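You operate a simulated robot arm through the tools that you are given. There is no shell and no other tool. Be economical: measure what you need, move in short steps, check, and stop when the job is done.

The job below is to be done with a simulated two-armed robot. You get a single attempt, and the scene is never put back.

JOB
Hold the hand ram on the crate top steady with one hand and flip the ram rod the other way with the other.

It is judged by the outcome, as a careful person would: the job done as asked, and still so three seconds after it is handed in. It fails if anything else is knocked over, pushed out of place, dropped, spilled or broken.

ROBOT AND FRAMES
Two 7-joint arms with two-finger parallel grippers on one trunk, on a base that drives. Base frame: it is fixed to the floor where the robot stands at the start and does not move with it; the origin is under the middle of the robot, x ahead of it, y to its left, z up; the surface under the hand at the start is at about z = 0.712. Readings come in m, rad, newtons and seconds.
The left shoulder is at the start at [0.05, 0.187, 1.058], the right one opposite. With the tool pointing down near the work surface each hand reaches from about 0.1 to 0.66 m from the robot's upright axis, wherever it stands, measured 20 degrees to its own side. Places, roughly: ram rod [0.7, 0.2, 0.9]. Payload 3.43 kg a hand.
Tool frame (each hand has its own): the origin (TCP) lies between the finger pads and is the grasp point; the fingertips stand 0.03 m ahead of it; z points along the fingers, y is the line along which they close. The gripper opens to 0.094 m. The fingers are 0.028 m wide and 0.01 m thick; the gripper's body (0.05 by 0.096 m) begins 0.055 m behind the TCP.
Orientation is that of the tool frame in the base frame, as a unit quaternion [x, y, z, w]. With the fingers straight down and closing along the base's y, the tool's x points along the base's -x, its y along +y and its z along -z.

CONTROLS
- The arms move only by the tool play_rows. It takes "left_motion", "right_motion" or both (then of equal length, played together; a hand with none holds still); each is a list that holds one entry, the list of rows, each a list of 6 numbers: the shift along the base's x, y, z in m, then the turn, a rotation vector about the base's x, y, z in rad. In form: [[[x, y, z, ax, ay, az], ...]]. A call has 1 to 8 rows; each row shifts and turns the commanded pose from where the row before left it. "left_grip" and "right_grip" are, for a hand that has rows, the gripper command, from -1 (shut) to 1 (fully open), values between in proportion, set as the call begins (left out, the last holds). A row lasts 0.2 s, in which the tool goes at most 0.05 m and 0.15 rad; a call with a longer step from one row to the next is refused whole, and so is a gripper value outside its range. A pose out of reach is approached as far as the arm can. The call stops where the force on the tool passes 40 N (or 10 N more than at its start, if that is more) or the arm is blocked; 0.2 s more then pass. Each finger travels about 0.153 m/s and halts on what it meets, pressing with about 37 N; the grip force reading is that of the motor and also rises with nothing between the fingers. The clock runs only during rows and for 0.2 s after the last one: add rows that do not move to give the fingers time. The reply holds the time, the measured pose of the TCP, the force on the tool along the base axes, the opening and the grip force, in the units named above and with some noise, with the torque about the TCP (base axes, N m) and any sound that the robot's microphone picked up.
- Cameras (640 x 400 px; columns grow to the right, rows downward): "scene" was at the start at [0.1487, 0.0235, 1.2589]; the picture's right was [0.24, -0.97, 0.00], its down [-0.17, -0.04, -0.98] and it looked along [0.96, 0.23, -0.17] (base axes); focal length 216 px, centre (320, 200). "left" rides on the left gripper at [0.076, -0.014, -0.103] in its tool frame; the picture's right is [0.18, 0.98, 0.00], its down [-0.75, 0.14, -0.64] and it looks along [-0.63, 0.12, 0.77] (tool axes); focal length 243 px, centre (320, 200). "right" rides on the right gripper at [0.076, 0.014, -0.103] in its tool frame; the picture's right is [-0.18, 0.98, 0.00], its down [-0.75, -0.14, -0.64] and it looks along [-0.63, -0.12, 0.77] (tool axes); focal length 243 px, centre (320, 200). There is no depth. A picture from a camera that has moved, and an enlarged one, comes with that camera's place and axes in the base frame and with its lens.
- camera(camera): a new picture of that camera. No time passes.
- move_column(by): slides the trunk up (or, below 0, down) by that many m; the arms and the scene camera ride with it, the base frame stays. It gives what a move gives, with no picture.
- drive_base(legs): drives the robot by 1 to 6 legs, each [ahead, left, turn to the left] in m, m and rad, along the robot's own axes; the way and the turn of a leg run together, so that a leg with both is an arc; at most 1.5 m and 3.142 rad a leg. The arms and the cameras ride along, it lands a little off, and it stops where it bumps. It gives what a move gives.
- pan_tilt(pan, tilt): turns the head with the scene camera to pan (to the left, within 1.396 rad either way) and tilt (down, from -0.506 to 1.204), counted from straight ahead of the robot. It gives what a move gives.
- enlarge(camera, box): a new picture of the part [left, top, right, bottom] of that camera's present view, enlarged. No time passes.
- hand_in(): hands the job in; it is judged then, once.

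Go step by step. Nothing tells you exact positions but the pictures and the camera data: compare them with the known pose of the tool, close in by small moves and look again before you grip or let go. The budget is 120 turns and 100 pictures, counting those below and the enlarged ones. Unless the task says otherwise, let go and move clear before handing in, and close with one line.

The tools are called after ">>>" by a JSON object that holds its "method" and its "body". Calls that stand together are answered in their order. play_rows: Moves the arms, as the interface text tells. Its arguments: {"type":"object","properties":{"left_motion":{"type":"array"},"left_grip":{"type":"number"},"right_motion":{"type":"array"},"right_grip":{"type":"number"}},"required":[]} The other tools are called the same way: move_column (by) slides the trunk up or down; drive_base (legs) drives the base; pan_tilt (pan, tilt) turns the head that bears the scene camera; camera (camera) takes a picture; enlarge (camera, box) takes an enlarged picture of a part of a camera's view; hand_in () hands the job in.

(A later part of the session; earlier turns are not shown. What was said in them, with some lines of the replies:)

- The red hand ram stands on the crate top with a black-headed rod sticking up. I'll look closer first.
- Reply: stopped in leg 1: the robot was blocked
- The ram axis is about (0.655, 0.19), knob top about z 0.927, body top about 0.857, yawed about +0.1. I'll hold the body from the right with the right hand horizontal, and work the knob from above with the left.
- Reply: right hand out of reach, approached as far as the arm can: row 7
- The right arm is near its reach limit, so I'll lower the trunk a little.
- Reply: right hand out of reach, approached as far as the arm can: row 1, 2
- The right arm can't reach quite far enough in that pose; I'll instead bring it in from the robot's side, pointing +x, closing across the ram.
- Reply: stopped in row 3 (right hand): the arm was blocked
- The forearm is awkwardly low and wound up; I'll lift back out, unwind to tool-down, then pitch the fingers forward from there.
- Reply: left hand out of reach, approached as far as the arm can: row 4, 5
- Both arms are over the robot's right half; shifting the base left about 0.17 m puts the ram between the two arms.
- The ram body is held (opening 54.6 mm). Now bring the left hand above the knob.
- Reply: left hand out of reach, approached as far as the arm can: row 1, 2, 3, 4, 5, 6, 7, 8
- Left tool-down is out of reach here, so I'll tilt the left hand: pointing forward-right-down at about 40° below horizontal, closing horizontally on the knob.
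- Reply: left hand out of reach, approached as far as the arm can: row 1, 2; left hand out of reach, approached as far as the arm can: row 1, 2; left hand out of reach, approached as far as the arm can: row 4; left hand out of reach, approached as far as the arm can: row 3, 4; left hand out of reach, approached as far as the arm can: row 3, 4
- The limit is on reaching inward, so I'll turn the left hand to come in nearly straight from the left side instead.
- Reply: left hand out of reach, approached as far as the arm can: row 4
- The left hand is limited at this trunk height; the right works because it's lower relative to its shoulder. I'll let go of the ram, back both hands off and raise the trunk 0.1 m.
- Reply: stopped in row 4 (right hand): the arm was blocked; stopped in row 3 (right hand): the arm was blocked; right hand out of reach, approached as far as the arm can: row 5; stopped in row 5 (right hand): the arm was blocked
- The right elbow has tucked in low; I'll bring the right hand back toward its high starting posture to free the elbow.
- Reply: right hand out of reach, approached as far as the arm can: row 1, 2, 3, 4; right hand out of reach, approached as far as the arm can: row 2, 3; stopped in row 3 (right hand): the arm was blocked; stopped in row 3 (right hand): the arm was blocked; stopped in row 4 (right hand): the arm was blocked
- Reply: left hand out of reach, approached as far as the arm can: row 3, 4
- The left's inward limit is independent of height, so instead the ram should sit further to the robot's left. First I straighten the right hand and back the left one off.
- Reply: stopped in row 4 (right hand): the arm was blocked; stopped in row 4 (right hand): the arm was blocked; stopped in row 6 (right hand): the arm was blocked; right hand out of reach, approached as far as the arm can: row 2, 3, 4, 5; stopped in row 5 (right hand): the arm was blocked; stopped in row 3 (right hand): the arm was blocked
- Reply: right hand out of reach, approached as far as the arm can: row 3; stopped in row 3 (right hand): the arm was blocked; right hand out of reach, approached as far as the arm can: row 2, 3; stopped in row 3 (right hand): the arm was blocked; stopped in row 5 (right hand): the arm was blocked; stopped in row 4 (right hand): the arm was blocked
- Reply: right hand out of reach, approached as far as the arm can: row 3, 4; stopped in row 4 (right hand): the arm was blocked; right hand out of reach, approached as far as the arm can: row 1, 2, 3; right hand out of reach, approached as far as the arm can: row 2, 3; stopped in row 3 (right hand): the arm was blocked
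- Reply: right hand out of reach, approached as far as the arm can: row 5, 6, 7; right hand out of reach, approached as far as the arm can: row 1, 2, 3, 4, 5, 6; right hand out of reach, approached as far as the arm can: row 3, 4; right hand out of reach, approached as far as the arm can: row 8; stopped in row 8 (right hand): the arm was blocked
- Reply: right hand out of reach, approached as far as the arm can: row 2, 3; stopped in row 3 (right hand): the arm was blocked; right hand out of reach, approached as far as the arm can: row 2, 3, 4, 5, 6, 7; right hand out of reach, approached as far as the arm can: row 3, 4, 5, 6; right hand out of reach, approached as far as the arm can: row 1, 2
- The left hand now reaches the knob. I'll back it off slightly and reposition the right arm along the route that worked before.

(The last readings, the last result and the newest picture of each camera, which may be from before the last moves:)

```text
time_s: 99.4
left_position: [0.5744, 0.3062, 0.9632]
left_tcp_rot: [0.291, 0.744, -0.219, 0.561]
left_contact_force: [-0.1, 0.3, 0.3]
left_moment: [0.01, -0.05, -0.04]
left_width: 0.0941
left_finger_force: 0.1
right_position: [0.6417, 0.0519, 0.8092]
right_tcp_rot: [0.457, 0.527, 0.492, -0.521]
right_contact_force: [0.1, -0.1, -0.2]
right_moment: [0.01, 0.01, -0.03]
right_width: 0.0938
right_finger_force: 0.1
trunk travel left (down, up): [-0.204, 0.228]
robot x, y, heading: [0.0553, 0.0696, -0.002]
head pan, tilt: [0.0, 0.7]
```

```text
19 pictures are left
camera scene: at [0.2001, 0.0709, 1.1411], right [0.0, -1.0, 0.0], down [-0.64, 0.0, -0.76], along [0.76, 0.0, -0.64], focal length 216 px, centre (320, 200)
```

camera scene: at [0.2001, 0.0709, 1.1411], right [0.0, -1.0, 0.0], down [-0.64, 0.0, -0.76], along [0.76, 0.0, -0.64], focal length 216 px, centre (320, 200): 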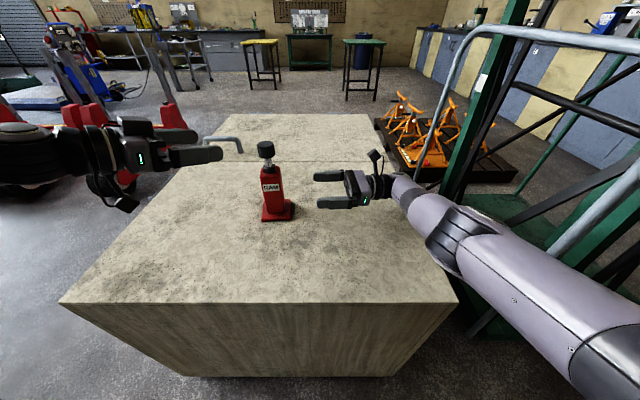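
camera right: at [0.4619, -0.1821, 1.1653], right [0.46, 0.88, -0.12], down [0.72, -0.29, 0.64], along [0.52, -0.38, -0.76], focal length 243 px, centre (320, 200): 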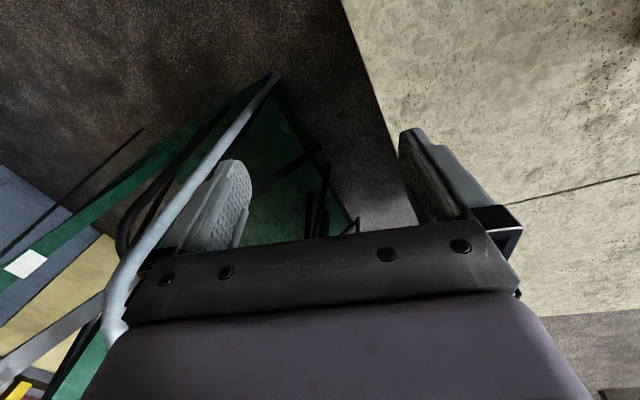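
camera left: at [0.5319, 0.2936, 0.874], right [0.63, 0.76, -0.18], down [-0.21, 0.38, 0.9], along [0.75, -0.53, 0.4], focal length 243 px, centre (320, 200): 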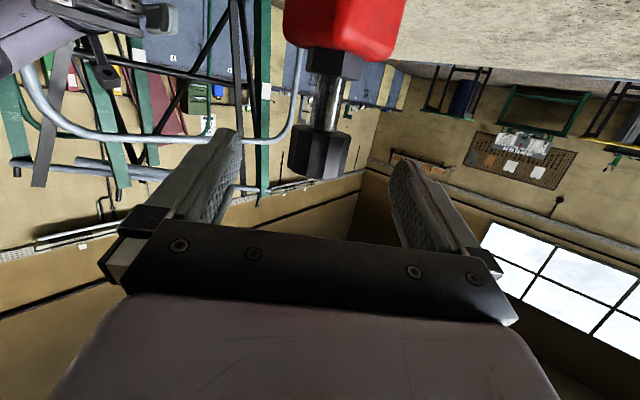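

>>> {"method": "play_rows", "body": {"right_motion": [[[-0.01, 0, 0.03, 0, 0, 0.02], [-0.01, 0, 0.03, 0, 0, 0.01], [-0.01, 0, 0.03, 0, 0, 0], [0, 0, 0.01, 0, 0, 0]]], "left_motion": [[[0, 0, 0.02, 0, 0, 0], [0, 0, 0.02, 0, 0, 0], [0, 0, 0.02, 0, 0, 0], [0, 0, 0.01, 0, 0, 0]]]}}

>>> {"method": "move_column", "body": {"by": -0.1}}

>>> {"method": "play_rows", "body": {"right_motion": [[[0.01, 0, 0, 0, 0, 0], [0.01, 0.0, 0, 0, 0, 0], [0.01, 0.0, 0, 0, 0, 0], [0.01, 0, 0, 0, 0, 0], [0.01, 0.01, 0, 0, 0, 0], [0.01, 0.01, 0, 0, 0, 0]]]}}

```text
time_s: 100.4
left_position: [0.5726, 0.3064, 1.0318]
left_tcp_rot: [0.291, 0.743, -0.221, 0.561]
left_contact_force: [0.0, 1.1, 0.1]
left_moment: [0.0, -0.01, 0.01]
left_width: 0.094
left_finger_force: 0.0
right_position: [0.6131, 0.0467, 0.9054]
right_tcp_rot: [0.453, 0.529, 0.486, -0.527]
right_contact_force: [-0.5, 0.4, 0.3]
right_moment: [-0.01, -0.01, 0.01]
right_width: 0.094
right_finger_force: 0.1
trunk travel left (down, up): [-0.204, 0.228]
robot x, y, heading: [0.0541, 0.068, 0.004]
head pan, tilt: [0.0, 0.7]
```

```text
time_s: 101.8
left_position: [0.5725, 0.3062, 0.9306]
left_tcp_rot: [0.29, 0.744, -0.219, 0.561]
left_contact_force: [0.2, -0.1, 0.7]
left_moment: [0.02, -0.04, 0.03]
left_width: 0.0939
left_finger_force: 0.1
right_position: [0.6154, 0.0481, 0.8101]
right_tcp_rot: [0.451, 0.53, 0.489, -0.526]
right_contact_force: [0.0, -0.4, -0.5]
right_moment: [0.01, 0.04, 0.03]
right_width: 0.094
right_finger_force: 0.1
trunk travel left (down, up): [-0.104, 0.328]
robot x, y, heading: [0.054, 0.069, 0.004]
head pan, tilt: [0.0, 0.7]
```

```text
time_s: 103.2
left_position: [0.5728, 0.3058, 0.9322]
left_tcp_rot: [0.291, 0.744, -0.22, 0.56]
left_contact_force: [1.0, -0.7, 0.1]
left_moment: [-0.05, 0.0, 0.0]
left_width: 0.0941
left_finger_force: 0.1
right_position: [0.659, 0.0717, 0.81]
right_tcp_rot: [0.449, 0.533, 0.484, -0.528]
right_contact_force: [-0.2, 0.1, -0.6]
right_moment: [-0.02, 0.0, -0.02]
right_width: 0.0939
right_finger_force: 0.0
right hand out of reach, approached as far as the arm can: row 6
trunk travel left (down, up): [-0.104, 0.328]
robot x, y, heading: [0.0535, 0.0685, 0.0]
head pan, tilt: [0.0, 0.7]
```

>>> {"method": "drive_base", "body": {"legs": [[0.014, 0, 0]]}}

>>> {"method": "play_rows", "body": {"right_motion": [[[-0.0, 0.012, 0, 0, 0, 0], [-0.001, 0.012, 0, 0, 0, 0]]]}}

>>> {"method": "camera", "body": {"camera": "right"}}

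```text
time_s: 103.9
left_position: [0.5872, 0.3056, 0.9307]
left_tcp_rot: [0.291, 0.743, -0.22, 0.561]
left_contact_force: [-0.2, -1.1, -0.1]
left_moment: [0.03, 0.04, -0.01]
left_width: 0.0936
left_finger_force: 0.1
right_position: [0.6746, 0.0706, 0.8099]
right_tcp_rot: [0.45, 0.534, 0.484, -0.528]
right_contact_force: [-0.4, 0.1, 0.4]
right_moment: [0.02, 0.01, 0.02]
right_width: 0.0942
right_finger_force: 0.0
trunk travel left (down, up): [-0.104, 0.328]
robot x, y, heading: [0.0715, 0.0711, -0.004]
head pan, tilt: [0.0, 0.7]
```

```text
time_s: 104.5
left_position: [0.5879, 0.307, 0.9303]
left_tcp_rot: [0.291, 0.744, -0.22, 0.561]
left_contact_force: [0.2, 0.9, -0.2]
left_moment: [0.01, -0.02, -0.01]
left_width: 0.094
left_finger_force: 0.1
right_position: [0.6696, 0.0948, 0.8099]
right_tcp_rot: [0.45, 0.533, 0.484, -0.528]
right_contact_force: [-0.4, 0.4, -0.2]
right_moment: [0.04, 0.01, -0.01]
right_width: 0.094
right_finger_force: 0.2
trunk travel left (down, up): [-0.104, 0.328]
robot x, y, heading: [0.072, 0.0716, -0.0]
head pan, tilt: [0.0, 0.7]
```

```text
18 pictures are left
camera right: at [0.6933, -0.0066, 0.8832], right [0.98, 0.13, -0.14], down [-0.03, -0.63, -0.78], along [-0.19, 0.76, -0.62], focal length 243 px, centre (320, 200)
```

right: 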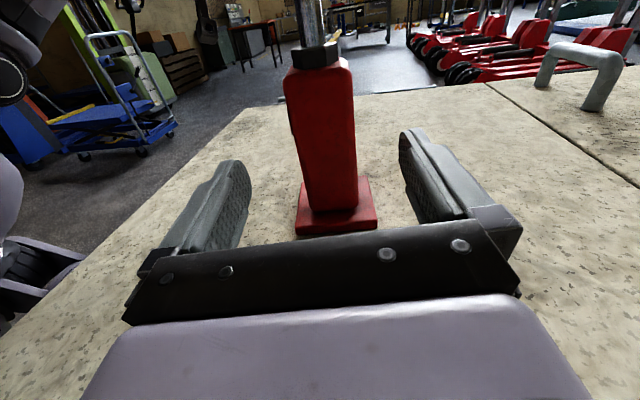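

>>> {"method": "play_rows", "body": {"right_motion": [[[-0.0015, 0.012, 0, 0, 0, 0], [-0.0015, 0.012, 0, 0, 0, 0], [-0.0015, 0.012, 0, 0, 0, 0], [-0.0015, 0.012, 0, 0, 0, 0]]]}}

>>> {"method": "camera", "body": {"camera": "right"}}

```text
time_s: 105.5
left_position: [0.5872, 0.3068, 0.9303]
left_tcp_rot: [0.291, 0.744, -0.22, 0.561]
left_contact_force: [-0.7, 0.3, -0.2]
left_moment: [-0.03, 0.02, -0.02]
left_width: 0.0939
left_finger_force: 0.1
right_position: [0.6605, 0.1438, 0.8111]
right_tcp_rot: [0.45, 0.533, 0.485, -0.528]
right_contact_force: [0.3, 0.0, 0.0]
right_moment: [-0.01, 0.0, 0.01]
right_width: 0.0937
right_finger_force: 0.0
right hand out of reach, approached as far as the arm can: row 2
trunk travel left (down, up): [-0.104, 0.328]
robot x, y, heading: [0.0672, 0.0737, 0.004]
head pan, tilt: [0.0, 0.7]
```

```text
17 pictures are left
camera right: at [0.6837, 0.042, 0.8833], right [0.98, 0.13, -0.14], down [-0.03, -0.63, -0.78], along [-0.19, 0.76, -0.61], focal length 243 px, centre (320, 200)
```

right: 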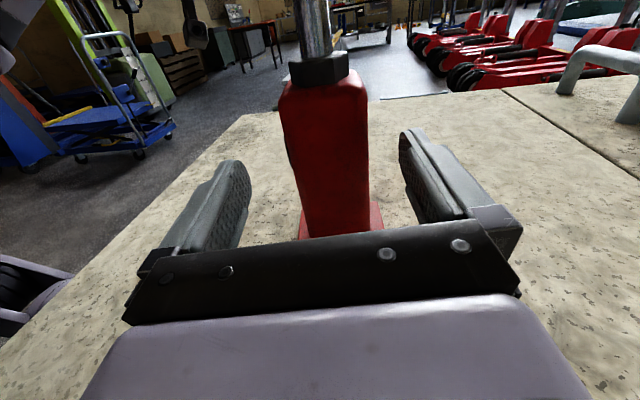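

>>> {"method": "play_rows", "body": {"right_motion": [[[-0.0015, 0.012, 0, 0, 0, 0], [-0.0015, 0.012, 0, 0, 0, 0]]]}}

>>> {"method": "play_rows", "body": {"right_motion": [[[0, 0, 0, 0, 0, 0], [0, 0, 0, 0, 0, 0]]], "right_grip": 0.3}}

>>> {"method": "camera", "body": {"camera": "right"}}

```text
time_s: 106.1
left_position: [0.5875, 0.3068, 0.931]
left_tcp_rot: [0.291, 0.744, -0.22, 0.56]
left_contact_force: [0.9, -0.4, -0.7]
left_moment: [0.02, 0.0, 0.01]
left_width: 0.0939
left_finger_force: 0.1
right_position: [0.6544, 0.1667, 0.8105]
right_tcp_rot: [0.449, 0.534, 0.483, -0.529]
right_contact_force: [0.1, 0.1, 0.6]
right_moment: [0.0, 0.0, -0.04]
right_width: 0.0943
right_finger_force: 0.1
right hand out of reach, approached as far as the arm can: row 1
trunk travel left (down, up): [-0.104, 0.328]
robot x, y, heading: [0.0733, 0.0694, -0.002]
head pan, tilt: [0.0, 0.7]
```

```text
time_s: 106.7
left_position: [0.5869, 0.3059, 0.9314]
left_tcp_rot: [0.291, 0.744, -0.219, 0.561]
left_contact_force: [-0.2, 0.1, -0.6]
left_moment: [0.02, -0.01, 0.05]
left_width: 0.094
left_finger_force: 0.0
right_position: [0.6558, 0.1666, 0.8107]
right_tcp_rot: [0.45, 0.533, 0.484, -0.528]
right_contact_force: [3.1, -0.9, 0.6]
right_moment: [0.04, 0.0, 0.01]
right_width: 0.0628
right_finger_force: 1.2
trunk travel left (down, up): [-0.104, 0.328]
robot x, y, heading: [0.0706, 0.0712, -0.001]
head pan, tilt: [0.0, 0.7]
```

```text
16 pictures are left
camera right: at [0.6784, 0.064, 0.8833], right [0.98, 0.13, -0.14], down [-0.03, -0.63, -0.78], along [-0.19, 0.77, -0.61], focal length 243 px, centre (320, 200)
```

right: 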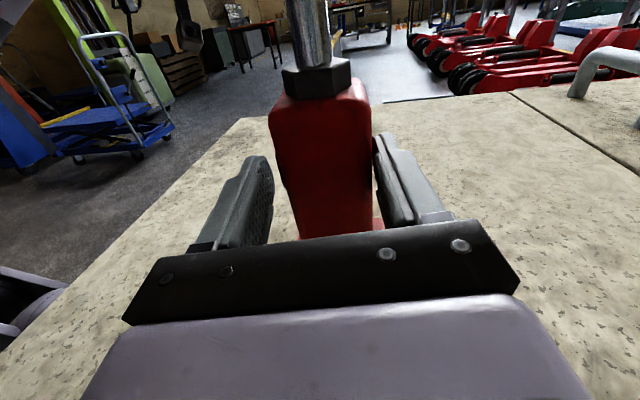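

>>> {"method": "play_rows", "body": {"right_motion": [[[0.005, 0, 0, 0, 0, 0], [0, 0, 0, 0, 0, 0]]]}}

>>> {"method": "play_rows", "body": {"right_motion": [[[0, 0, 0, 0, 0, 0], [0, 0, 0, 0, 0, 0], [0, 0, 0, 0, 0, 0]]], "right_grip": -1}}

>>> {"method": "camera", "body": {"camera": "right"}}

>>> {"method": "camera", "body": {"camera": "left"}}

```text
time_s: 107.3
left_position: [0.5884, 0.3058, 0.9302]
left_tcp_rot: [0.291, 0.744, -0.219, 0.561]
left_contact_force: [0.3, 0.4, 0.3]
left_moment: [0.02, 0.01, 0.0]
left_width: 0.0942
left_finger_force: 0.0
right_position: [0.6551, 0.1669, 0.8108]
right_tcp_rot: [0.45, 0.533, 0.485, -0.528]
right_contact_force: [3.7, -0.6, 0.8]
right_moment: [0.03, 0.01, -0.06]
right_width: 0.0627
right_finger_force: 1.0
right hand out of reach, approached as far as the arm can: row 1
trunk travel left (down, up): [-0.104, 0.328]
robot x, y, heading: [0.0693, 0.0693, 0.0]
head pan, tilt: [0.0, 0.7]
```

```text
time_s: 108.1
left_position: [0.5874, 0.3054, 0.9315]
left_tcp_rot: [0.29, 0.744, -0.219, 0.561]
left_contact_force: [0.4, 0.1, -0.6]
left_moment: [-0.04, -0.01, -0.01]
left_width: 0.0939
left_finger_force: 0.0
right_position: [0.6549, 0.167, 0.8106]
right_tcp_rot: [0.449, 0.534, 0.483, -0.529]
right_contact_force: [-1.1, -4.1, 2.7]
right_moment: [-0.12, 0.65, 0.05]
right_width: 0.0525
right_finger_force: 36.6
trunk travel left (down, up): [-0.104, 0.328]
robot x, y, heading: [0.071, 0.0701, 0.0]
head pan, tilt: [0.0, 0.7]
```

```text
15 pictures are left
camera right: at [0.6779, 0.0642, 0.8835], right [0.98, 0.13, -0.14], down [-0.03, -0.63, -0.78], along [-0.19, 0.77, -0.61], focal length 243 px, centre (320, 200)
```

right: 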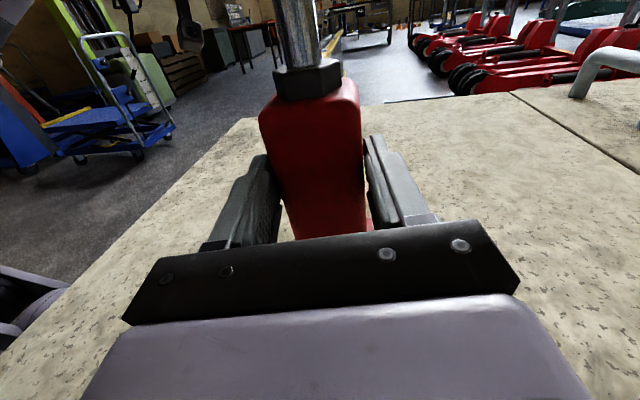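

```text
14 pictures are left
camera left: at [0.4895, 0.3762, 0.8862], right [0.63, 0.76, -0.18], down [-0.21, 0.38, 0.9], along [0.75, -0.53, 0.4], focal length 243 px, centre (320, 200)
```

left: 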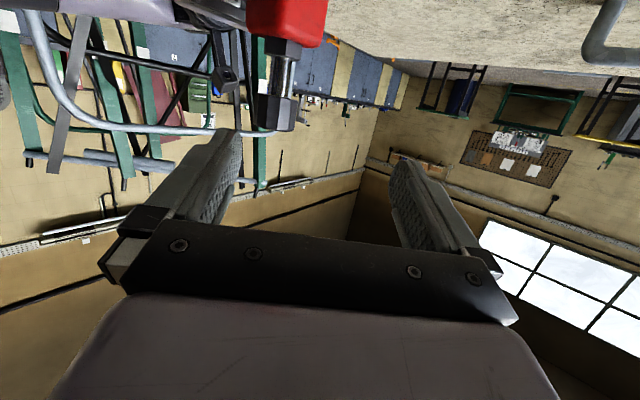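

>>> {"method": "play_rows", "body": {"left_motion": [[[0.002, -0.026, 0.001, 0, 0, 0], [0.002, -0.026, 0.001, 0, 0, 0], [0.0141, -0.0131, -0.0055, 0, 0, 0], [0.0141, -0.0131, -0.0055, 0, 0, 0], [0.0141, -0.0131, -0.0055, 0, 0, 0], [0.0141, -0.0131, -0.0055, 0, 0, 0]]]}}

>>> {"method": "play_rows", "body": {"left_motion": [[[0, 0, 0, 0, 0, 0], [0, 0, 0, 0, 0, 0]]], "left_grip": 0.2}}

>>> {"method": "camera", "body": {"camera": "left"}}

```text
time_s: 109.5
left_position: [0.6479, 0.2023, 0.9119]
left_tcp_rot: [0.289, 0.743, -0.219, 0.562]
left_contact_force: [-0.1, 0.1, 0.1]
left_moment: [-0.03, -0.03, -0.02]
left_width: 0.094
left_finger_force: 0.0
right_position: [0.6539, 0.1655, 0.8111]
right_tcp_rot: [0.449, 0.534, 0.484, -0.528]
right_contact_force: [-2.7, -2.9, 1.8]
right_moment: [-0.03, 0.81, 0.34]
right_width: 0.0525
right_finger_force: 37.1
trunk travel left (down, up): [-0.104, 0.328]
robot x, y, heading: [0.0752, 0.0686, -0.001]
head pan, tilt: [0.0, 0.7]
```

```text
time_s: 110.1
left_position: [0.6467, 0.2011, 0.9112]
left_tcp_rot: [0.29, 0.743, -0.219, 0.562]
left_contact_force: [1.0, -0.6, -1.0]
left_moment: [0.01, -0.01, 0.01]
left_width: 0.0564
left_finger_force: 0.0
right_position: [0.6544, 0.1653, 0.8091]
right_tcp_rot: [0.45, 0.533, 0.484, -0.528]
right_contact_force: [-4.8, -1.4, 2.5]
right_moment: [-0.1, 0.9, 0.19]
right_width: 0.0527
right_finger_force: 36.9
trunk travel left (down, up): [-0.104, 0.328]
robot x, y, heading: [0.0706, 0.073, 0.001]
head pan, tilt: [0.0, 0.7]
```

```text
13 pictures are left
camera left: at [0.5495, 0.2722, 0.8665], right [0.63, 0.76, -0.18], down [-0.21, 0.38, 0.9], along [0.75, -0.53, 0.4], focal length 243 px, centre (320, 200)
```

left: 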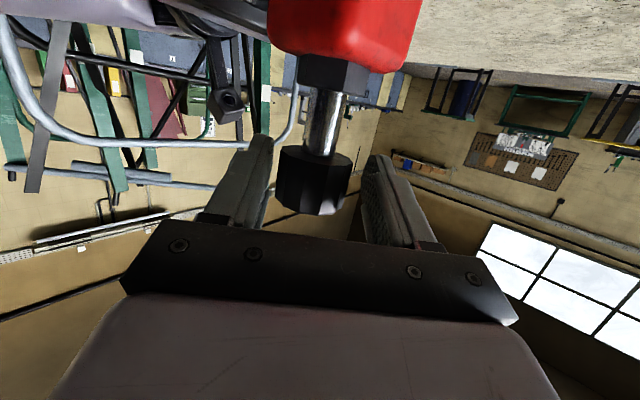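

>>> {"method": "play_rows", "body": {"left_motion": [[[0, 0, 0, 0, 0, 0], [0, 0, 0, 0, 0, 0]]], "left_grip": -1}}

>>> {"method": "play_rows", "body": {"left_motion": [[[0, 0, -0.004, 0, 0, 0], [0, 0, -0.004, 0, 0, 0]]]}}

```text
time_s: 110.7
left_position: [0.6454, 0.2007, 0.9109]
left_tcp_rot: [0.294, 0.742, -0.223, 0.56]
left_contact_force: [-10.7, -12.6, 0.0]
left_moment: [-0.05, 0.21, -0.29]
left_width: 0.0371
left_finger_force: 36.7
right_position: [0.6541, 0.1666, 0.8103]
right_tcp_rot: [0.45, 0.533, 0.484, -0.528]
right_contact_force: [10.1, 11.5, 2.1]
right_moment: [-0.68, 1.6, -0.08]
right_width: 0.0526
right_finger_force: 36.8
trunk travel left (down, up): [-0.104, 0.328]
robot x, y, heading: [0.0681, 0.0694, -0.005]
head pan, tilt: [0.0, 0.7]
```

```text
time_s: 111.3
left_position: [0.6466, 0.2008, 0.9114]
left_tcp_rot: [0.292, 0.738, -0.222, 0.567]
left_contact_force: [-9.7, -11.6, 25.1]
left_moment: [-0.03, 0.11, -0.17]
left_width: 0.0374
left_finger_force: 36.9
right_position: [0.6557, 0.1656, 0.8118]
right_tcp_rot: [0.451, 0.533, 0.485, -0.527]
right_contact_force: [15.2, 17.9, -0.7]
right_moment: [0.21, 1.45, -0.78]
right_width: 0.0524
right_finger_force: 36.6
trunk travel left (down, up): [-0.104, 0.328]
robot x, y, heading: [0.0698, 0.0713, -0.002]
head pan, tilt: [0.0, 0.7]
```

>>> {"method": "play_rows", "body": {"left_motion": [[[-0.003, -0.003, 0.004, 0, 0, 0], [0, 0, 0.004, 0, 0, 0]]]}}

>>> {"method": "play_rows", "body": {"left_motion": [[[0, 0, 0.003, 0, 0, 0], [0, 0, 0.003, 0, 0, 0]]]}}

```text
time_s: 111.9
left_position: [0.6444, 0.1986, 0.9107]
left_tcp_rot: [0.29, 0.744, -0.219, 0.561]
left_contact_force: [1.8, -5.3, 8.8]
left_moment: [-0.6, -0.77, 0.07]
left_width: 0.0372
left_finger_force: 36.5
right_position: [0.6541, 0.1662, 0.8099]
right_tcp_rot: [0.448, 0.534, 0.484, -0.528]
right_contact_force: [4.3, 6.9, -0.1]
right_moment: [0.57, 0.53, -0.54]
right_width: 0.0525
right_finger_force: 37.4
trunk travel left (down, up): [-0.104, 0.328]
robot x, y, heading: [0.0718, 0.0666, 0.002]
head pan, tilt: [0.0, 0.7]
```

```text
time_s: 112.5
left_position: [0.6443, 0.201, 0.9102]
left_tcp_rot: [0.29, 0.747, -0.22, 0.556]
left_contact_force: [1.3, -2.2, -4.6]
left_moment: [-0.11, -0.43, -0.01]
left_width: 0.037
left_finger_force: 37.7
right_position: [0.6552, 0.1656, 0.8112]
right_tcp_rot: [0.448, 0.533, 0.485, -0.529]
right_contact_force: [-0.6, 2.2, 3.5]
right_moment: [0.09, 0.52, 0.02]
right_width: 0.0524
right_finger_force: 37.3
trunk travel left (down, up): [-0.104, 0.328]
robot x, y, heading: [0.0714, 0.0676, -0.001]
head pan, tilt: [0.0, 0.7]
```

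>>> {"method": "play_rows", "body": {"left_motion": [[[0, 0, 0.003, 0, 0, 0], [0, 0, 0.003, 0, 0, 0], [0, 0, 0.002, 0, 0, 0]]]}}

>>> {"method": "play_rows", "body": {"left_motion": [[[0, 0, 0.002, 0, 0, 0], [0, 0, 0.002, 0, 0, 0]]]}}

>>> {"method": "enlarge", "body": {"camera": "left", "box": [220, 0, 440, 240]}}

```text
time_s: 113.3
left_position: [0.6446, 0.199, 0.9237]
left_tcp_rot: [0.29, 0.745, -0.219, 0.559]
left_contact_force: [-6.6, 1.7, -6.1]
left_moment: [0.43, 0.59, -0.02]
left_width: 0.0371
left_finger_force: 37.0
right_position: [0.6568, 0.1651, 0.8112]
right_tcp_rot: [0.451, 0.532, 0.485, -0.528]
right_contact_force: [5.5, -2.4, 9.9]
right_moment: [0.06, 0.46, -0.16]
right_width: 0.0523
right_finger_force: 37.1
trunk travel left (down, up): [-0.104, 0.328]
robot x, y, heading: [0.0704, 0.0663, 0.001]
head pan, tilt: [0.0, 0.7]
```

```text
time_s: 113.9
left_position: [0.6456, 0.1986, 0.9288]
left_tcp_rot: [0.291, 0.745, -0.22, 0.559]
left_contact_force: [-8.9, 4.4, -7.3]
left_moment: [0.41, 0.44, 0.02]
left_width: 0.0371
left_finger_force: 37.1
right_position: [0.6564, 0.1657, 0.8105]
right_tcp_rot: [0.451, 0.532, 0.485, -0.528]
right_contact_force: [10.6, -3.6, 11.6]
right_moment: [0.3, 1.02, -0.33]
right_width: 0.0521
right_finger_force: 37.2
trunk travel left (down, up): [-0.104, 0.328]
robot x, y, heading: [0.0748, 0.0706, 0.0]
head pan, tilt: [0.0, 0.7]
```

```text
1.67 times, centred on (330, 120) of left
camera zoom: at [0.5471, 0.2691, 0.8831], right [0.63, 0.76, -0.18], down [-0.2, 0.38, 0.9], along [0.75, -0.53, 0.39], focal length 404 px, centre (303, 333)
```

zoom: 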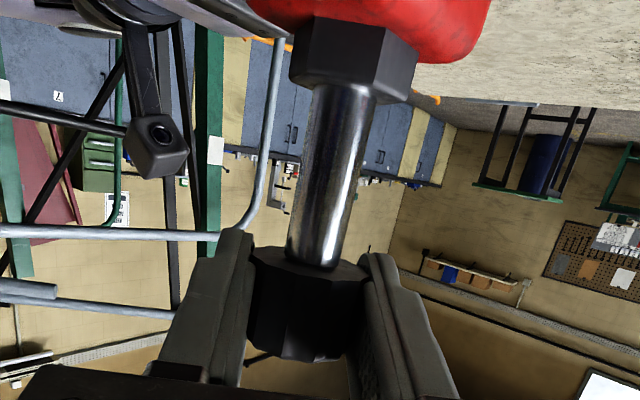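

The rod slides out with about 7 N of drag while the ram stays put, so I keep drawing it up to its stop.

>>> {"method": "play_rows", "body": {"left_motion": [[[0, 0, 0.004, 0, 0, 0], [0, 0, 0.004, 0, 0, 0], [0, 0, 0.004, 0, 0, 0]]]}}

>>> {"method": "play_rows", "body": {"left_motion": [[[0, 0, 0.004, 0, 0, 0], [0, 0, 0.004, 0, 0, 0]]]}}

```text
time_s: 114.7
left_position: [0.6446, 0.1981, 0.9394]
left_tcp_rot: [0.291, 0.744, -0.221, 0.559]
left_contact_force: [-12.0, 4.8, -4.3]
left_moment: [0.58, 0.56, 0.0]
left_width: 0.0368
left_finger_force: 36.9
right_position: [0.6563, 0.1659, 0.8104]
right_tcp_rot: [0.45, 0.532, 0.485, -0.528]
right_contact_force: [15.8, -5.4, 12.2]
right_moment: [0.12, 1.31, -0.35]
right_width: 0.052
right_finger_force: 37.0
trunk travel left (down, up): [-0.104, 0.328]
robot x, y, heading: [0.0681, 0.0693, 0.003]
head pan, tilt: [0.0, 0.7]
```

```text
time_s: 115.3
left_position: [0.6455, 0.1986, 0.9484]
left_tcp_rot: [0.29, 0.745, -0.22, 0.559]
left_contact_force: [-13.1, 6.5, -6.1]
left_moment: [0.46, 0.56, -0.05]
left_width: 0.0373
left_finger_force: 37.2
right_position: [0.6557, 0.1641, 0.8102]
right_tcp_rot: [0.451, 0.531, 0.486, -0.528]
right_contact_force: [14.3, -7.4, 10.1]
right_moment: [0.6, 1.42, -0.32]
right_width: 0.0521
right_finger_force: 36.7
trunk travel left (down, up): [-0.104, 0.328]
robot x, y, heading: [0.0732, 0.0675, 0.0]
head pan, tilt: [0.0, 0.7]
```

>>> {"method": "play_rows", "body": {"left_motion": [[[-0.002, 0.001, 0.004, 0, 0, 0], [-0.001, 0.001, 0.004, 0, 0, 0]]]}}

>>> {"method": "enlarge", "body": {"camera": "left", "box": [220, 0, 440, 240]}}

>>> {"method": "camera", "body": {"camera": "scene"}}

```text
time_s: 115.9
left_position: [0.6425, 0.201, 0.9559]
left_tcp_rot: [0.291, 0.744, -0.221, 0.56]
left_contact_force: [-4.2, 1.8, -5.1]
left_moment: [0.13, 0.2, 0.05]
left_width: 0.0372
left_finger_force: 37.1
right_position: [0.6532, 0.1675, 0.8088]
right_tcp_rot: [0.447, 0.535, 0.482, -0.53]
right_contact_force: [5.2, -3.1, 8.4]
right_moment: [0.33, 0.64, -0.19]
right_width: 0.0522
right_finger_force: 37.4
trunk travel left (down, up): [-0.104, 0.328]
robot x, y, heading: [0.0714, 0.0711, 0.004]
head pan, tilt: [0.0, 0.7]
```

```text
1.67 times, centred on (330, 120) of left
camera zoom: at [0.5451, 0.2707, 0.9119], right [0.63, 0.76, -0.18], down [-0.2, 0.38, 0.9], along [0.75, -0.53, 0.4], focal length 404 px, centre (303, 333)
```

zoom: 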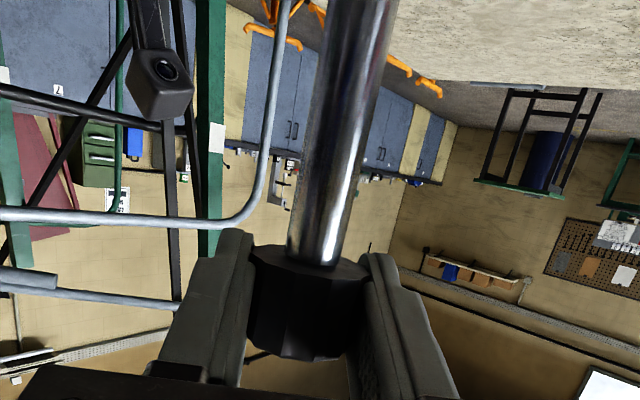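

```text
10 pictures are left
camera scene: at [0.2147, 0.071, 1.041], right [0.0, -1.0, 0.0], down [-0.64, 0.0, -0.76], along [0.76, 0.0, -0.64], focal length 216 px, centre (320, 200)
```

scene: 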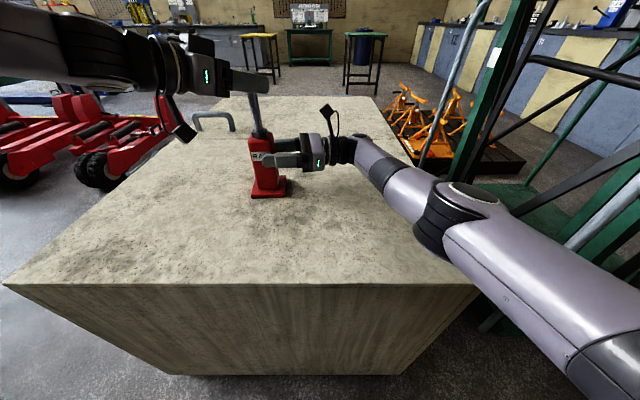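

>>> {"method": "play_rows", "body": {"left_motion": [[[-0.0005, 0, 0.004, 0, 0, 0], [-0.0005, 0, 0.004, 0, 0, 0], [-0.0005, 0, 0.004, 0, 0, 0]]]}}

>>> {"method": "play_rows", "body": {"left_motion": [[[-0.0005, 0, 0.004, 0, 0, 0], [-0.0005, 0, 0.004, 0, 0, 0]]]}}

```text
time_s: 116.7
left_position: [0.6401, 0.2011, 0.9697]
left_tcp_rot: [0.29, 0.744, -0.219, 0.561]
left_contact_force: [3.6, -2.9, -4.9]
left_moment: [-0.31, -0.41, -0.01]
left_width: 0.0369
left_finger_force: 36.7
right_position: [0.653, 0.1674, 0.8108]
right_tcp_rot: [0.449, 0.534, 0.483, -0.529]
right_contact_force: [-3.7, 3.4, 9.3]
right_moment: [-0.04, 0.45, 0.04]
right_width: 0.052
right_finger_force: 37.2
trunk travel left (down, up): [-0.104, 0.328]
robot x, y, heading: [0.0717, 0.0702, 0.001]
head pan, tilt: [0.0, 0.7]
```

```text
time_s: 117.3
left_position: [0.6388, 0.2003, 0.9761]
left_tcp_rot: [0.29, 0.744, -0.22, 0.561]
left_contact_force: [5.1, -5.1, -5.7]
left_moment: [-0.1, -0.17, 0.0]
left_width: 0.037
left_finger_force: 37.3
right_position: [0.6551, 0.1673, 0.8106]
right_tcp_rot: [0.448, 0.534, 0.484, -0.528]
right_contact_force: [-6.8, 6.8, 10.1]
right_moment: [-0.5, -0.04, -0.03]
right_width: 0.0518
right_finger_force: 37.2
trunk travel left (down, up): [-0.104, 0.328]
robot x, y, heading: [0.0726, 0.0698, 0.001]
head pan, tilt: [0.0, 0.7]
```

>>> {"method": "play_rows", "body": {"left_motion": [[[0.001, 0.001, 0.004, 0, 0, 0], [0.0, 0, 0.004, 0, 0, 0], [0, 0, 0.004, 0, 0, 0]]]}}

>>> {"method": "camera", "body": {"camera": "scene"}}

```text
time_s: 118.1
left_position: [0.6404, 0.202, 0.9886]
left_tcp_rot: [0.292, 0.743, -0.221, 0.56]
left_contact_force: [0.9, -10.7, -6.3]
left_moment: [-0.07, 0.01, -0.16]
left_width: 0.037
left_finger_force: 37.3
right_position: [0.6551, 0.1655, 0.81]
right_tcp_rot: [0.45, 0.533, 0.484, -0.529]
right_contact_force: [-3.1, 12.5, 11.3]
right_moment: [-0.82, 0.31, 0.06]
right_width: 0.0517
right_finger_force: 36.7
trunk travel left (down, up): [-0.104, 0.328]
robot x, y, heading: [0.0697, 0.0703, 0.001]
head pan, tilt: [0.0, 0.7]
```

```text
9 pictures are left
camera scene: at [0.2145, 0.071, 1.041], right [0.0, -1.0, 0.0], down [-0.64, 0.0, -0.76], along [0.76, 0.0, -0.64], focal length 216 px, centre (320, 200)
```

scene: 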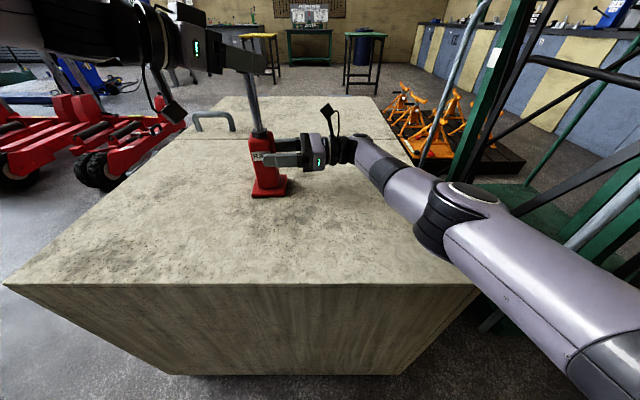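

>>> {"method": "play_rows", "body": {"left_motion": [[[0, -0.003, 0.003, 0, 0, 0], [0.0, 0, 0.003, 0, 0, 0], [0, 0, 0.003, 0, 0, 0]]]}}

>>> {"method": "play_rows", "body": {"left_motion": [[[0, 0, 0.003, 0, 0, 0], [0.0, 0, 0.003, 0, 0, 0]]]}}

```text
time_s: 118.9
left_position: [0.6415, 0.1994, 0.9974]
left_tcp_rot: [0.289, 0.745, -0.219, 0.56]
left_contact_force: [-0.1, 3.3, -6.4]
left_moment: [0.68, 0.69, -0.02]
left_width: 0.0365
left_finger_force: 36.4
right_position: [0.6563, 0.1651, 0.8112]
right_tcp_rot: [0.45, 0.533, 0.485, -0.528]
right_contact_force: [-2.5, -2.3, 10.5]
right_moment: [0.55, -0.04, 0.17]
right_width: 0.0517
right_finger_force: 36.9
trunk travel left (down, up): [-0.104, 0.328]
robot x, y, heading: [0.0716, 0.0712, -0.0]
head pan, tilt: [0.0, 0.7]
```

```text
time_s: 119.5
left_position: [0.6409, 0.1999, 1.0019]
left_tcp_rot: [0.288, 0.745, -0.218, 0.561]
left_contact_force: [-3.4, 4.9, -5.9]
left_moment: [0.45, 0.59, 0.05]
left_width: 0.037
left_finger_force: 36.8
right_position: [0.6562, 0.1642, 0.8113]
right_tcp_rot: [0.45, 0.532, 0.485, -0.528]
right_contact_force: [2.0, -6.9, 10.1]
right_moment: [0.91, 0.44, 0.09]
right_width: 0.0519
right_finger_force: 37.0
trunk travel left (down, up): [-0.104, 0.328]
robot x, y, heading: [0.0697, 0.0688, -0.005]
head pan, tilt: [0.0, 0.7]
```

>>> {"method": "play_rows", "body": {"left_motion": [[[0, 0.001, 0.003, 0, 0, 0], [0.0, 0, 0.003, 0, 0, 0], [0, 0, 0.003, 0, 0, 0]]]}}

>>> {"method": "play_rows", "body": {"left_motion": [[[0, 0, 0.003, 0, 0, 0], [0.0, 0, 0.003, 0, 0, 0], [0.0, 0, 0.003, 0, 0, 0]]]}}

>>> {"method": "enlarge", "body": {"camera": "scene", "box": [180, 40, 340, 210]}}

```text
time_s: 120.3
left_position: [0.6404, 0.1993, 1.0078]
left_tcp_rot: [0.291, 0.746, -0.22, 0.557]
left_contact_force: [-3.4, 0.4, -25.5]
left_moment: [0.19, 0.17, 0.01]
left_width: 0.0369
left_finger_force: 37.1
right_position: [0.6541, 0.1679, 0.8114]
right_tcp_rot: [0.448, 0.533, 0.484, -0.53]
right_contact_force: [2.4, -0.2, 16.1]
right_moment: [0.65, 0.74, -0.09]
right_width: 0.0516
right_finger_force: 37.0
trunk travel left (down, up): [-0.104, 0.328]
robot x, y, heading: [0.0727, 0.0689, -0.002]
head pan, tilt: [0.0, 0.7]
```

```text
time_s: 121.1
left_position: [0.6395, 0.2001, 1.0165]
left_tcp_rot: [0.291, 0.747, -0.221, 0.556]
left_contact_force: [-2.6, 0.2, -25.9]
left_moment: [0.16, 0.17, 0.0]
left_width: 0.0373
left_finger_force: 37.4
right_position: [0.6559, 0.1657, 0.8093]
right_tcp_rot: [0.449, 0.533, 0.484, -0.529]
right_contact_force: [2.5, 0.7, 14.7]
right_moment: [0.34, 0.57, -0.03]
right_width: 0.0519
right_finger_force: 37.0
trunk travel left (down, up): [-0.104, 0.328]
robot x, y, heading: [0.0703, 0.0725, 0.005]
head pan, tilt: [0.0, 0.7]
```

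```text
2.35 times, centred on (260, 125) of scene
camera zoom: at [0.215, 0.071, 1.0409], right [0.0, -1.0, 0.0], down [-0.64, 0.0, -0.76], along [0.76, 0.0, -0.64], focal length 508 px, centre (461, 376)
```

zoom: 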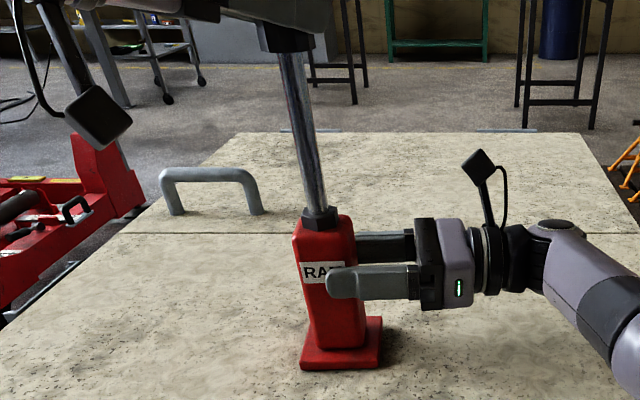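

The rod has hit its upper stop (force jumped to 25 N, fingers then slipping). I ease off the pull, check, and open the left hand.

>>> {"method": "play_rows", "body": {"left_motion": [[[0, 0, -0.003, 0, 0, 0], [0, 0, -0.003, 0, 0, 0]]]}}

>>> {"method": "play_rows", "body": {"left_motion": [[[0, 0, 0, 0, 0, 0], [0, 0, 0, 0, 0, 0]]], "left_grip": 0.5}}

>>> {"method": "enlarge", "body": {"camera": "left", "box": [200, 0, 460, 260]}}

```text
time_s: 121.7
left_position: [0.6409, 0.1991, 1.0159]
left_tcp_rot: [0.29, 0.743, -0.219, 0.561]
left_contact_force: [-4.0, 1.9, -11.4]
left_moment: [0.62, 0.88, -0.14]
left_width: 0.0372
left_finger_force: 36.7
right_position: [0.6557, 0.1657, 0.8091]
right_tcp_rot: [0.45, 0.533, 0.484, -0.528]
right_contact_force: [5.4, 0.6, 9.1]
right_moment: [0.19, 0.3, -0.07]
right_width: 0.0518
right_finger_force: 36.8
trunk travel left (down, up): [-0.104, 0.328]
robot x, y, heading: [0.0719, 0.0685, 0.004]
head pan, tilt: [0.0, 0.7]
```

```text
time_s: 122.3
left_position: [0.64, 0.201, 1.016]
left_tcp_rot: [0.29, 0.743, -0.22, 0.562]
left_contact_force: [-0.5, 0.4, -0.3]
left_moment: [-0.02, 0.01, -0.02]
left_width: 0.0704
left_finger_force: 0.1
right_position: [0.6558, 0.1652, 0.8091]
right_tcp_rot: [0.45, 0.534, 0.484, -0.528]
right_contact_force: [4.3, 0.6, 5.1]
right_moment: [-0.21, 0.11, -0.06]
right_width: 0.0516
right_finger_force: 36.5
trunk travel left (down, up): [-0.104, 0.328]
robot x, y, heading: [0.0681, 0.0657, 0.002]
head pan, tilt: [0.0, 0.7]
```

```text
1.54 times, centred on (330, 130) of left
camera zoom: at [0.5427, 0.2696, 0.9713], right [0.63, 0.76, -0.18], down [-0.21, 0.38, 0.9], along [0.75, -0.53, 0.4], focal length 373 px, centre (305, 308)
```

zoom: 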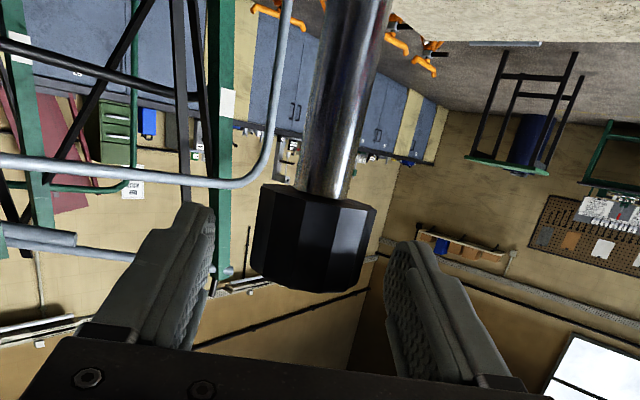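

>>> {"method": "play_rows", "body": {"left_motion": [[[-0.0141, 0.0131, 0.0055, 0, 0, 0], [-0.0141, 0.0131, 0.0055, 0, 0, 0], [-0.0141, 0.0131, 0.0055, 0, 0, 0], [-0.0141, 0.0131, 0.0055, 0, 0, 0], [-0.0141, 0.0131, 0.0055, 0, 0, 0], [-0.0141, 0.0131, 0.0055, 0, 0, 0], [0, 0.02, 0, 0, 0, 0]]], "left_grip": 1}}

>>> {"method": "play_rows", "body": {"right_motion": [[[0, 0, 0, 0, 0, 0], [0, 0, 0, 0, 0, 0], [0, 0, 0, 0, 0, 0]]], "right_grip": 1}}

>>> {"method": "enlarge", "body": {"camera": "scene", "box": [180, 40, 340, 210]}}

>>> {"method": "camera", "body": {"camera": "right"}}

```text
time_s: 123.9
left_position: [0.5551, 0.2995, 1.0494]
left_tcp_rot: [0.29, 0.743, -0.219, 0.562]
left_contact_force: [-1.3, 0.2, 0.1]
left_moment: [0.01, 0.02, -0.02]
left_width: 0.0943
left_finger_force: 0.1
right_position: [0.6554, 0.1654, 0.8099]
right_tcp_rot: [0.45, 0.533, 0.484, -0.528]
right_contact_force: [-0.4, -2.3, -2.3]
right_moment: [-0.59, 0.31, 0.05]
right_width: 0.0518
right_finger_force: 37.3
trunk travel left (down, up): [-0.104, 0.328]
robot x, y, heading: [0.0717, 0.0693, -0.002]
head pan, tilt: [0.0, 0.7]
```

```text
time_s: 124.7
left_position: [0.555, 0.2986, 1.05]
left_tcp_rot: [0.29, 0.743, -0.219, 0.561]
left_contact_force: [-0.3, 0.3, 1.0]
left_moment: [0.0, 0.02, 0.0]
left_width: 0.094
left_finger_force: 0.1
right_position: [0.6554, 0.1661, 0.8087]
right_tcp_rot: [0.449, 0.534, 0.483, -0.529]
right_contact_force: [-0.6, -0.1, -0.1]
right_moment: [0.01, 0.01, 0.02]
right_width: 0.0941
right_finger_force: 0.0
trunk travel left (down, up): [-0.104, 0.328]
robot x, y, heading: [0.0656, 0.0656, -0.005]
head pan, tilt: [0.0, 0.7]
```

```text
2.35 times, centred on (260, 125) of scene
camera zoom: at [0.2142, 0.0709, 1.0411], right [0.0, -1.0, 0.0], down [-0.64, 0.0, -0.76], along [0.76, 0.0, -0.64], focal length 508 px, centre (461, 376)
```

zoom: 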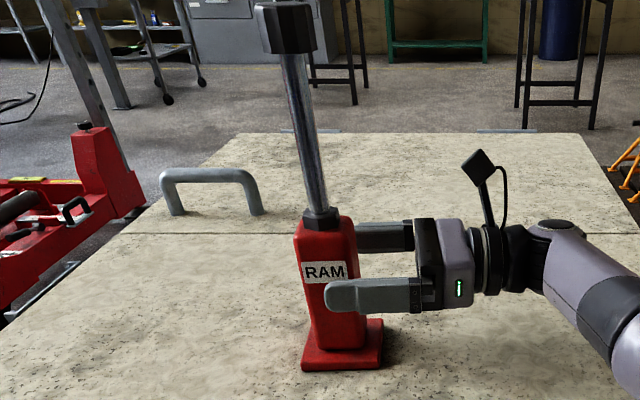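

```text
5 pictures are left
camera right: at [0.678, 0.0644, 0.8835], right [0.98, 0.13, -0.14], down [-0.03, -0.63, -0.78], along [-0.19, 0.76, -0.61], focal length 243 px, centre (320, 200)
```

right: 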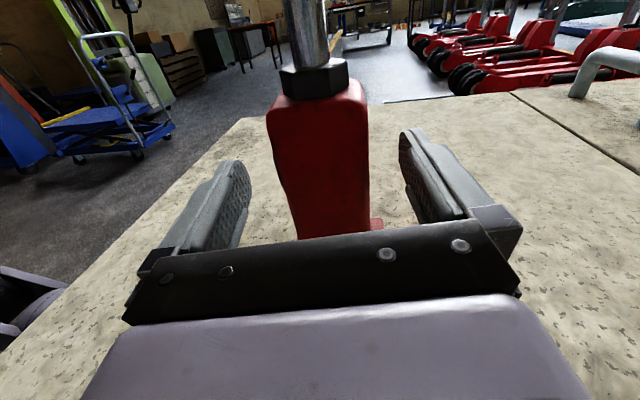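

The ram stands upright with the rod fully extended, and both grips are open. I'll back the right hand straight out.

>>> {"method": "play_rows", "body": {"right_motion": [[[0.0015, -0.013, 0, 0, 0, 0], [0.0015, -0.013, 0, 0, 0, 0], [0.0015, -0.013, 0, 0, 0, 0], [0.0015, -0.013, 0, 0, 0, 0], [0.0, -0.015, 0, 0, 0, 0], [0.0, -0.015, 0, 0, 0, 0], [0, -0.02, 0, 0, 0, 0], [0, -0.02, 0, 0, 0, 0]]]}}

>>> {"method": "camera", "body": {"camera": "scene"}}

```text
time_s: 126.5
left_position: [0.5565, 0.2982, 1.0489]
left_tcp_rot: [0.291, 0.743, -0.22, 0.561]
left_contact_force: [0.6, 0.4, 0.1]
left_moment: [0.0, 0.02, 0.03]
left_width: 0.094
left_finger_force: 0.1
right_position: [0.6746, 0.0443, 0.8079]
right_tcp_rot: [0.449, 0.534, 0.484, -0.528]
right_contact_force: [-0.2, -0.1, 0.6]
right_moment: [-0.02, 0.0, 0.02]
right_width: 0.094
right_finger_force: 0.1
right hand out of reach, approached as far as the arm can: row 3, 5, 7
trunk travel left (down, up): [-0.104, 0.328]
robot x, y, heading: [0.0703, 0.0681, -0.004]
head pan, tilt: [0.0, 0.7]
```

```text
4 pictures are left
camera scene: at [0.2142, 0.0709, 1.0411], right [0.0, -1.0, 0.0], down [-0.64, 0.0, -0.76], along [0.76, 0.0, -0.64], focal length 216 px, centre (320, 200)
```

scene: 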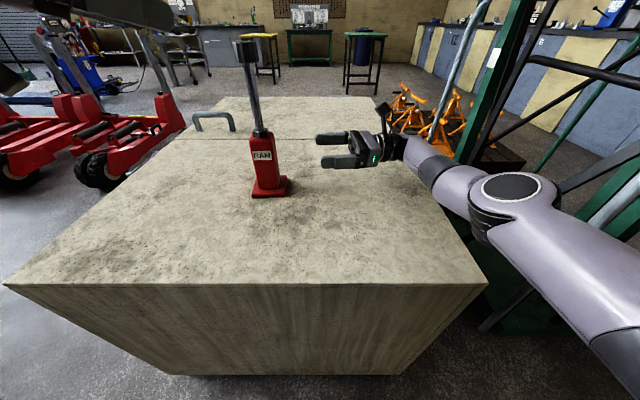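

The ram is standing free with its rod fully out. Both hands are clear of it and nothing else looks disturbed, so I'm handing in.

>>> {"method": "hand_in", "body": {}}

```text
The job is handed in.
```

I held the ram body with the right hand and pulled the rod from fully in to its upper stop with the left, about 9 cm. I took "flip the other way" to mean moving the rod from in to out. The ram shifted a few millimetres when I gripped it; it was upright with the rod still out when I handed in.
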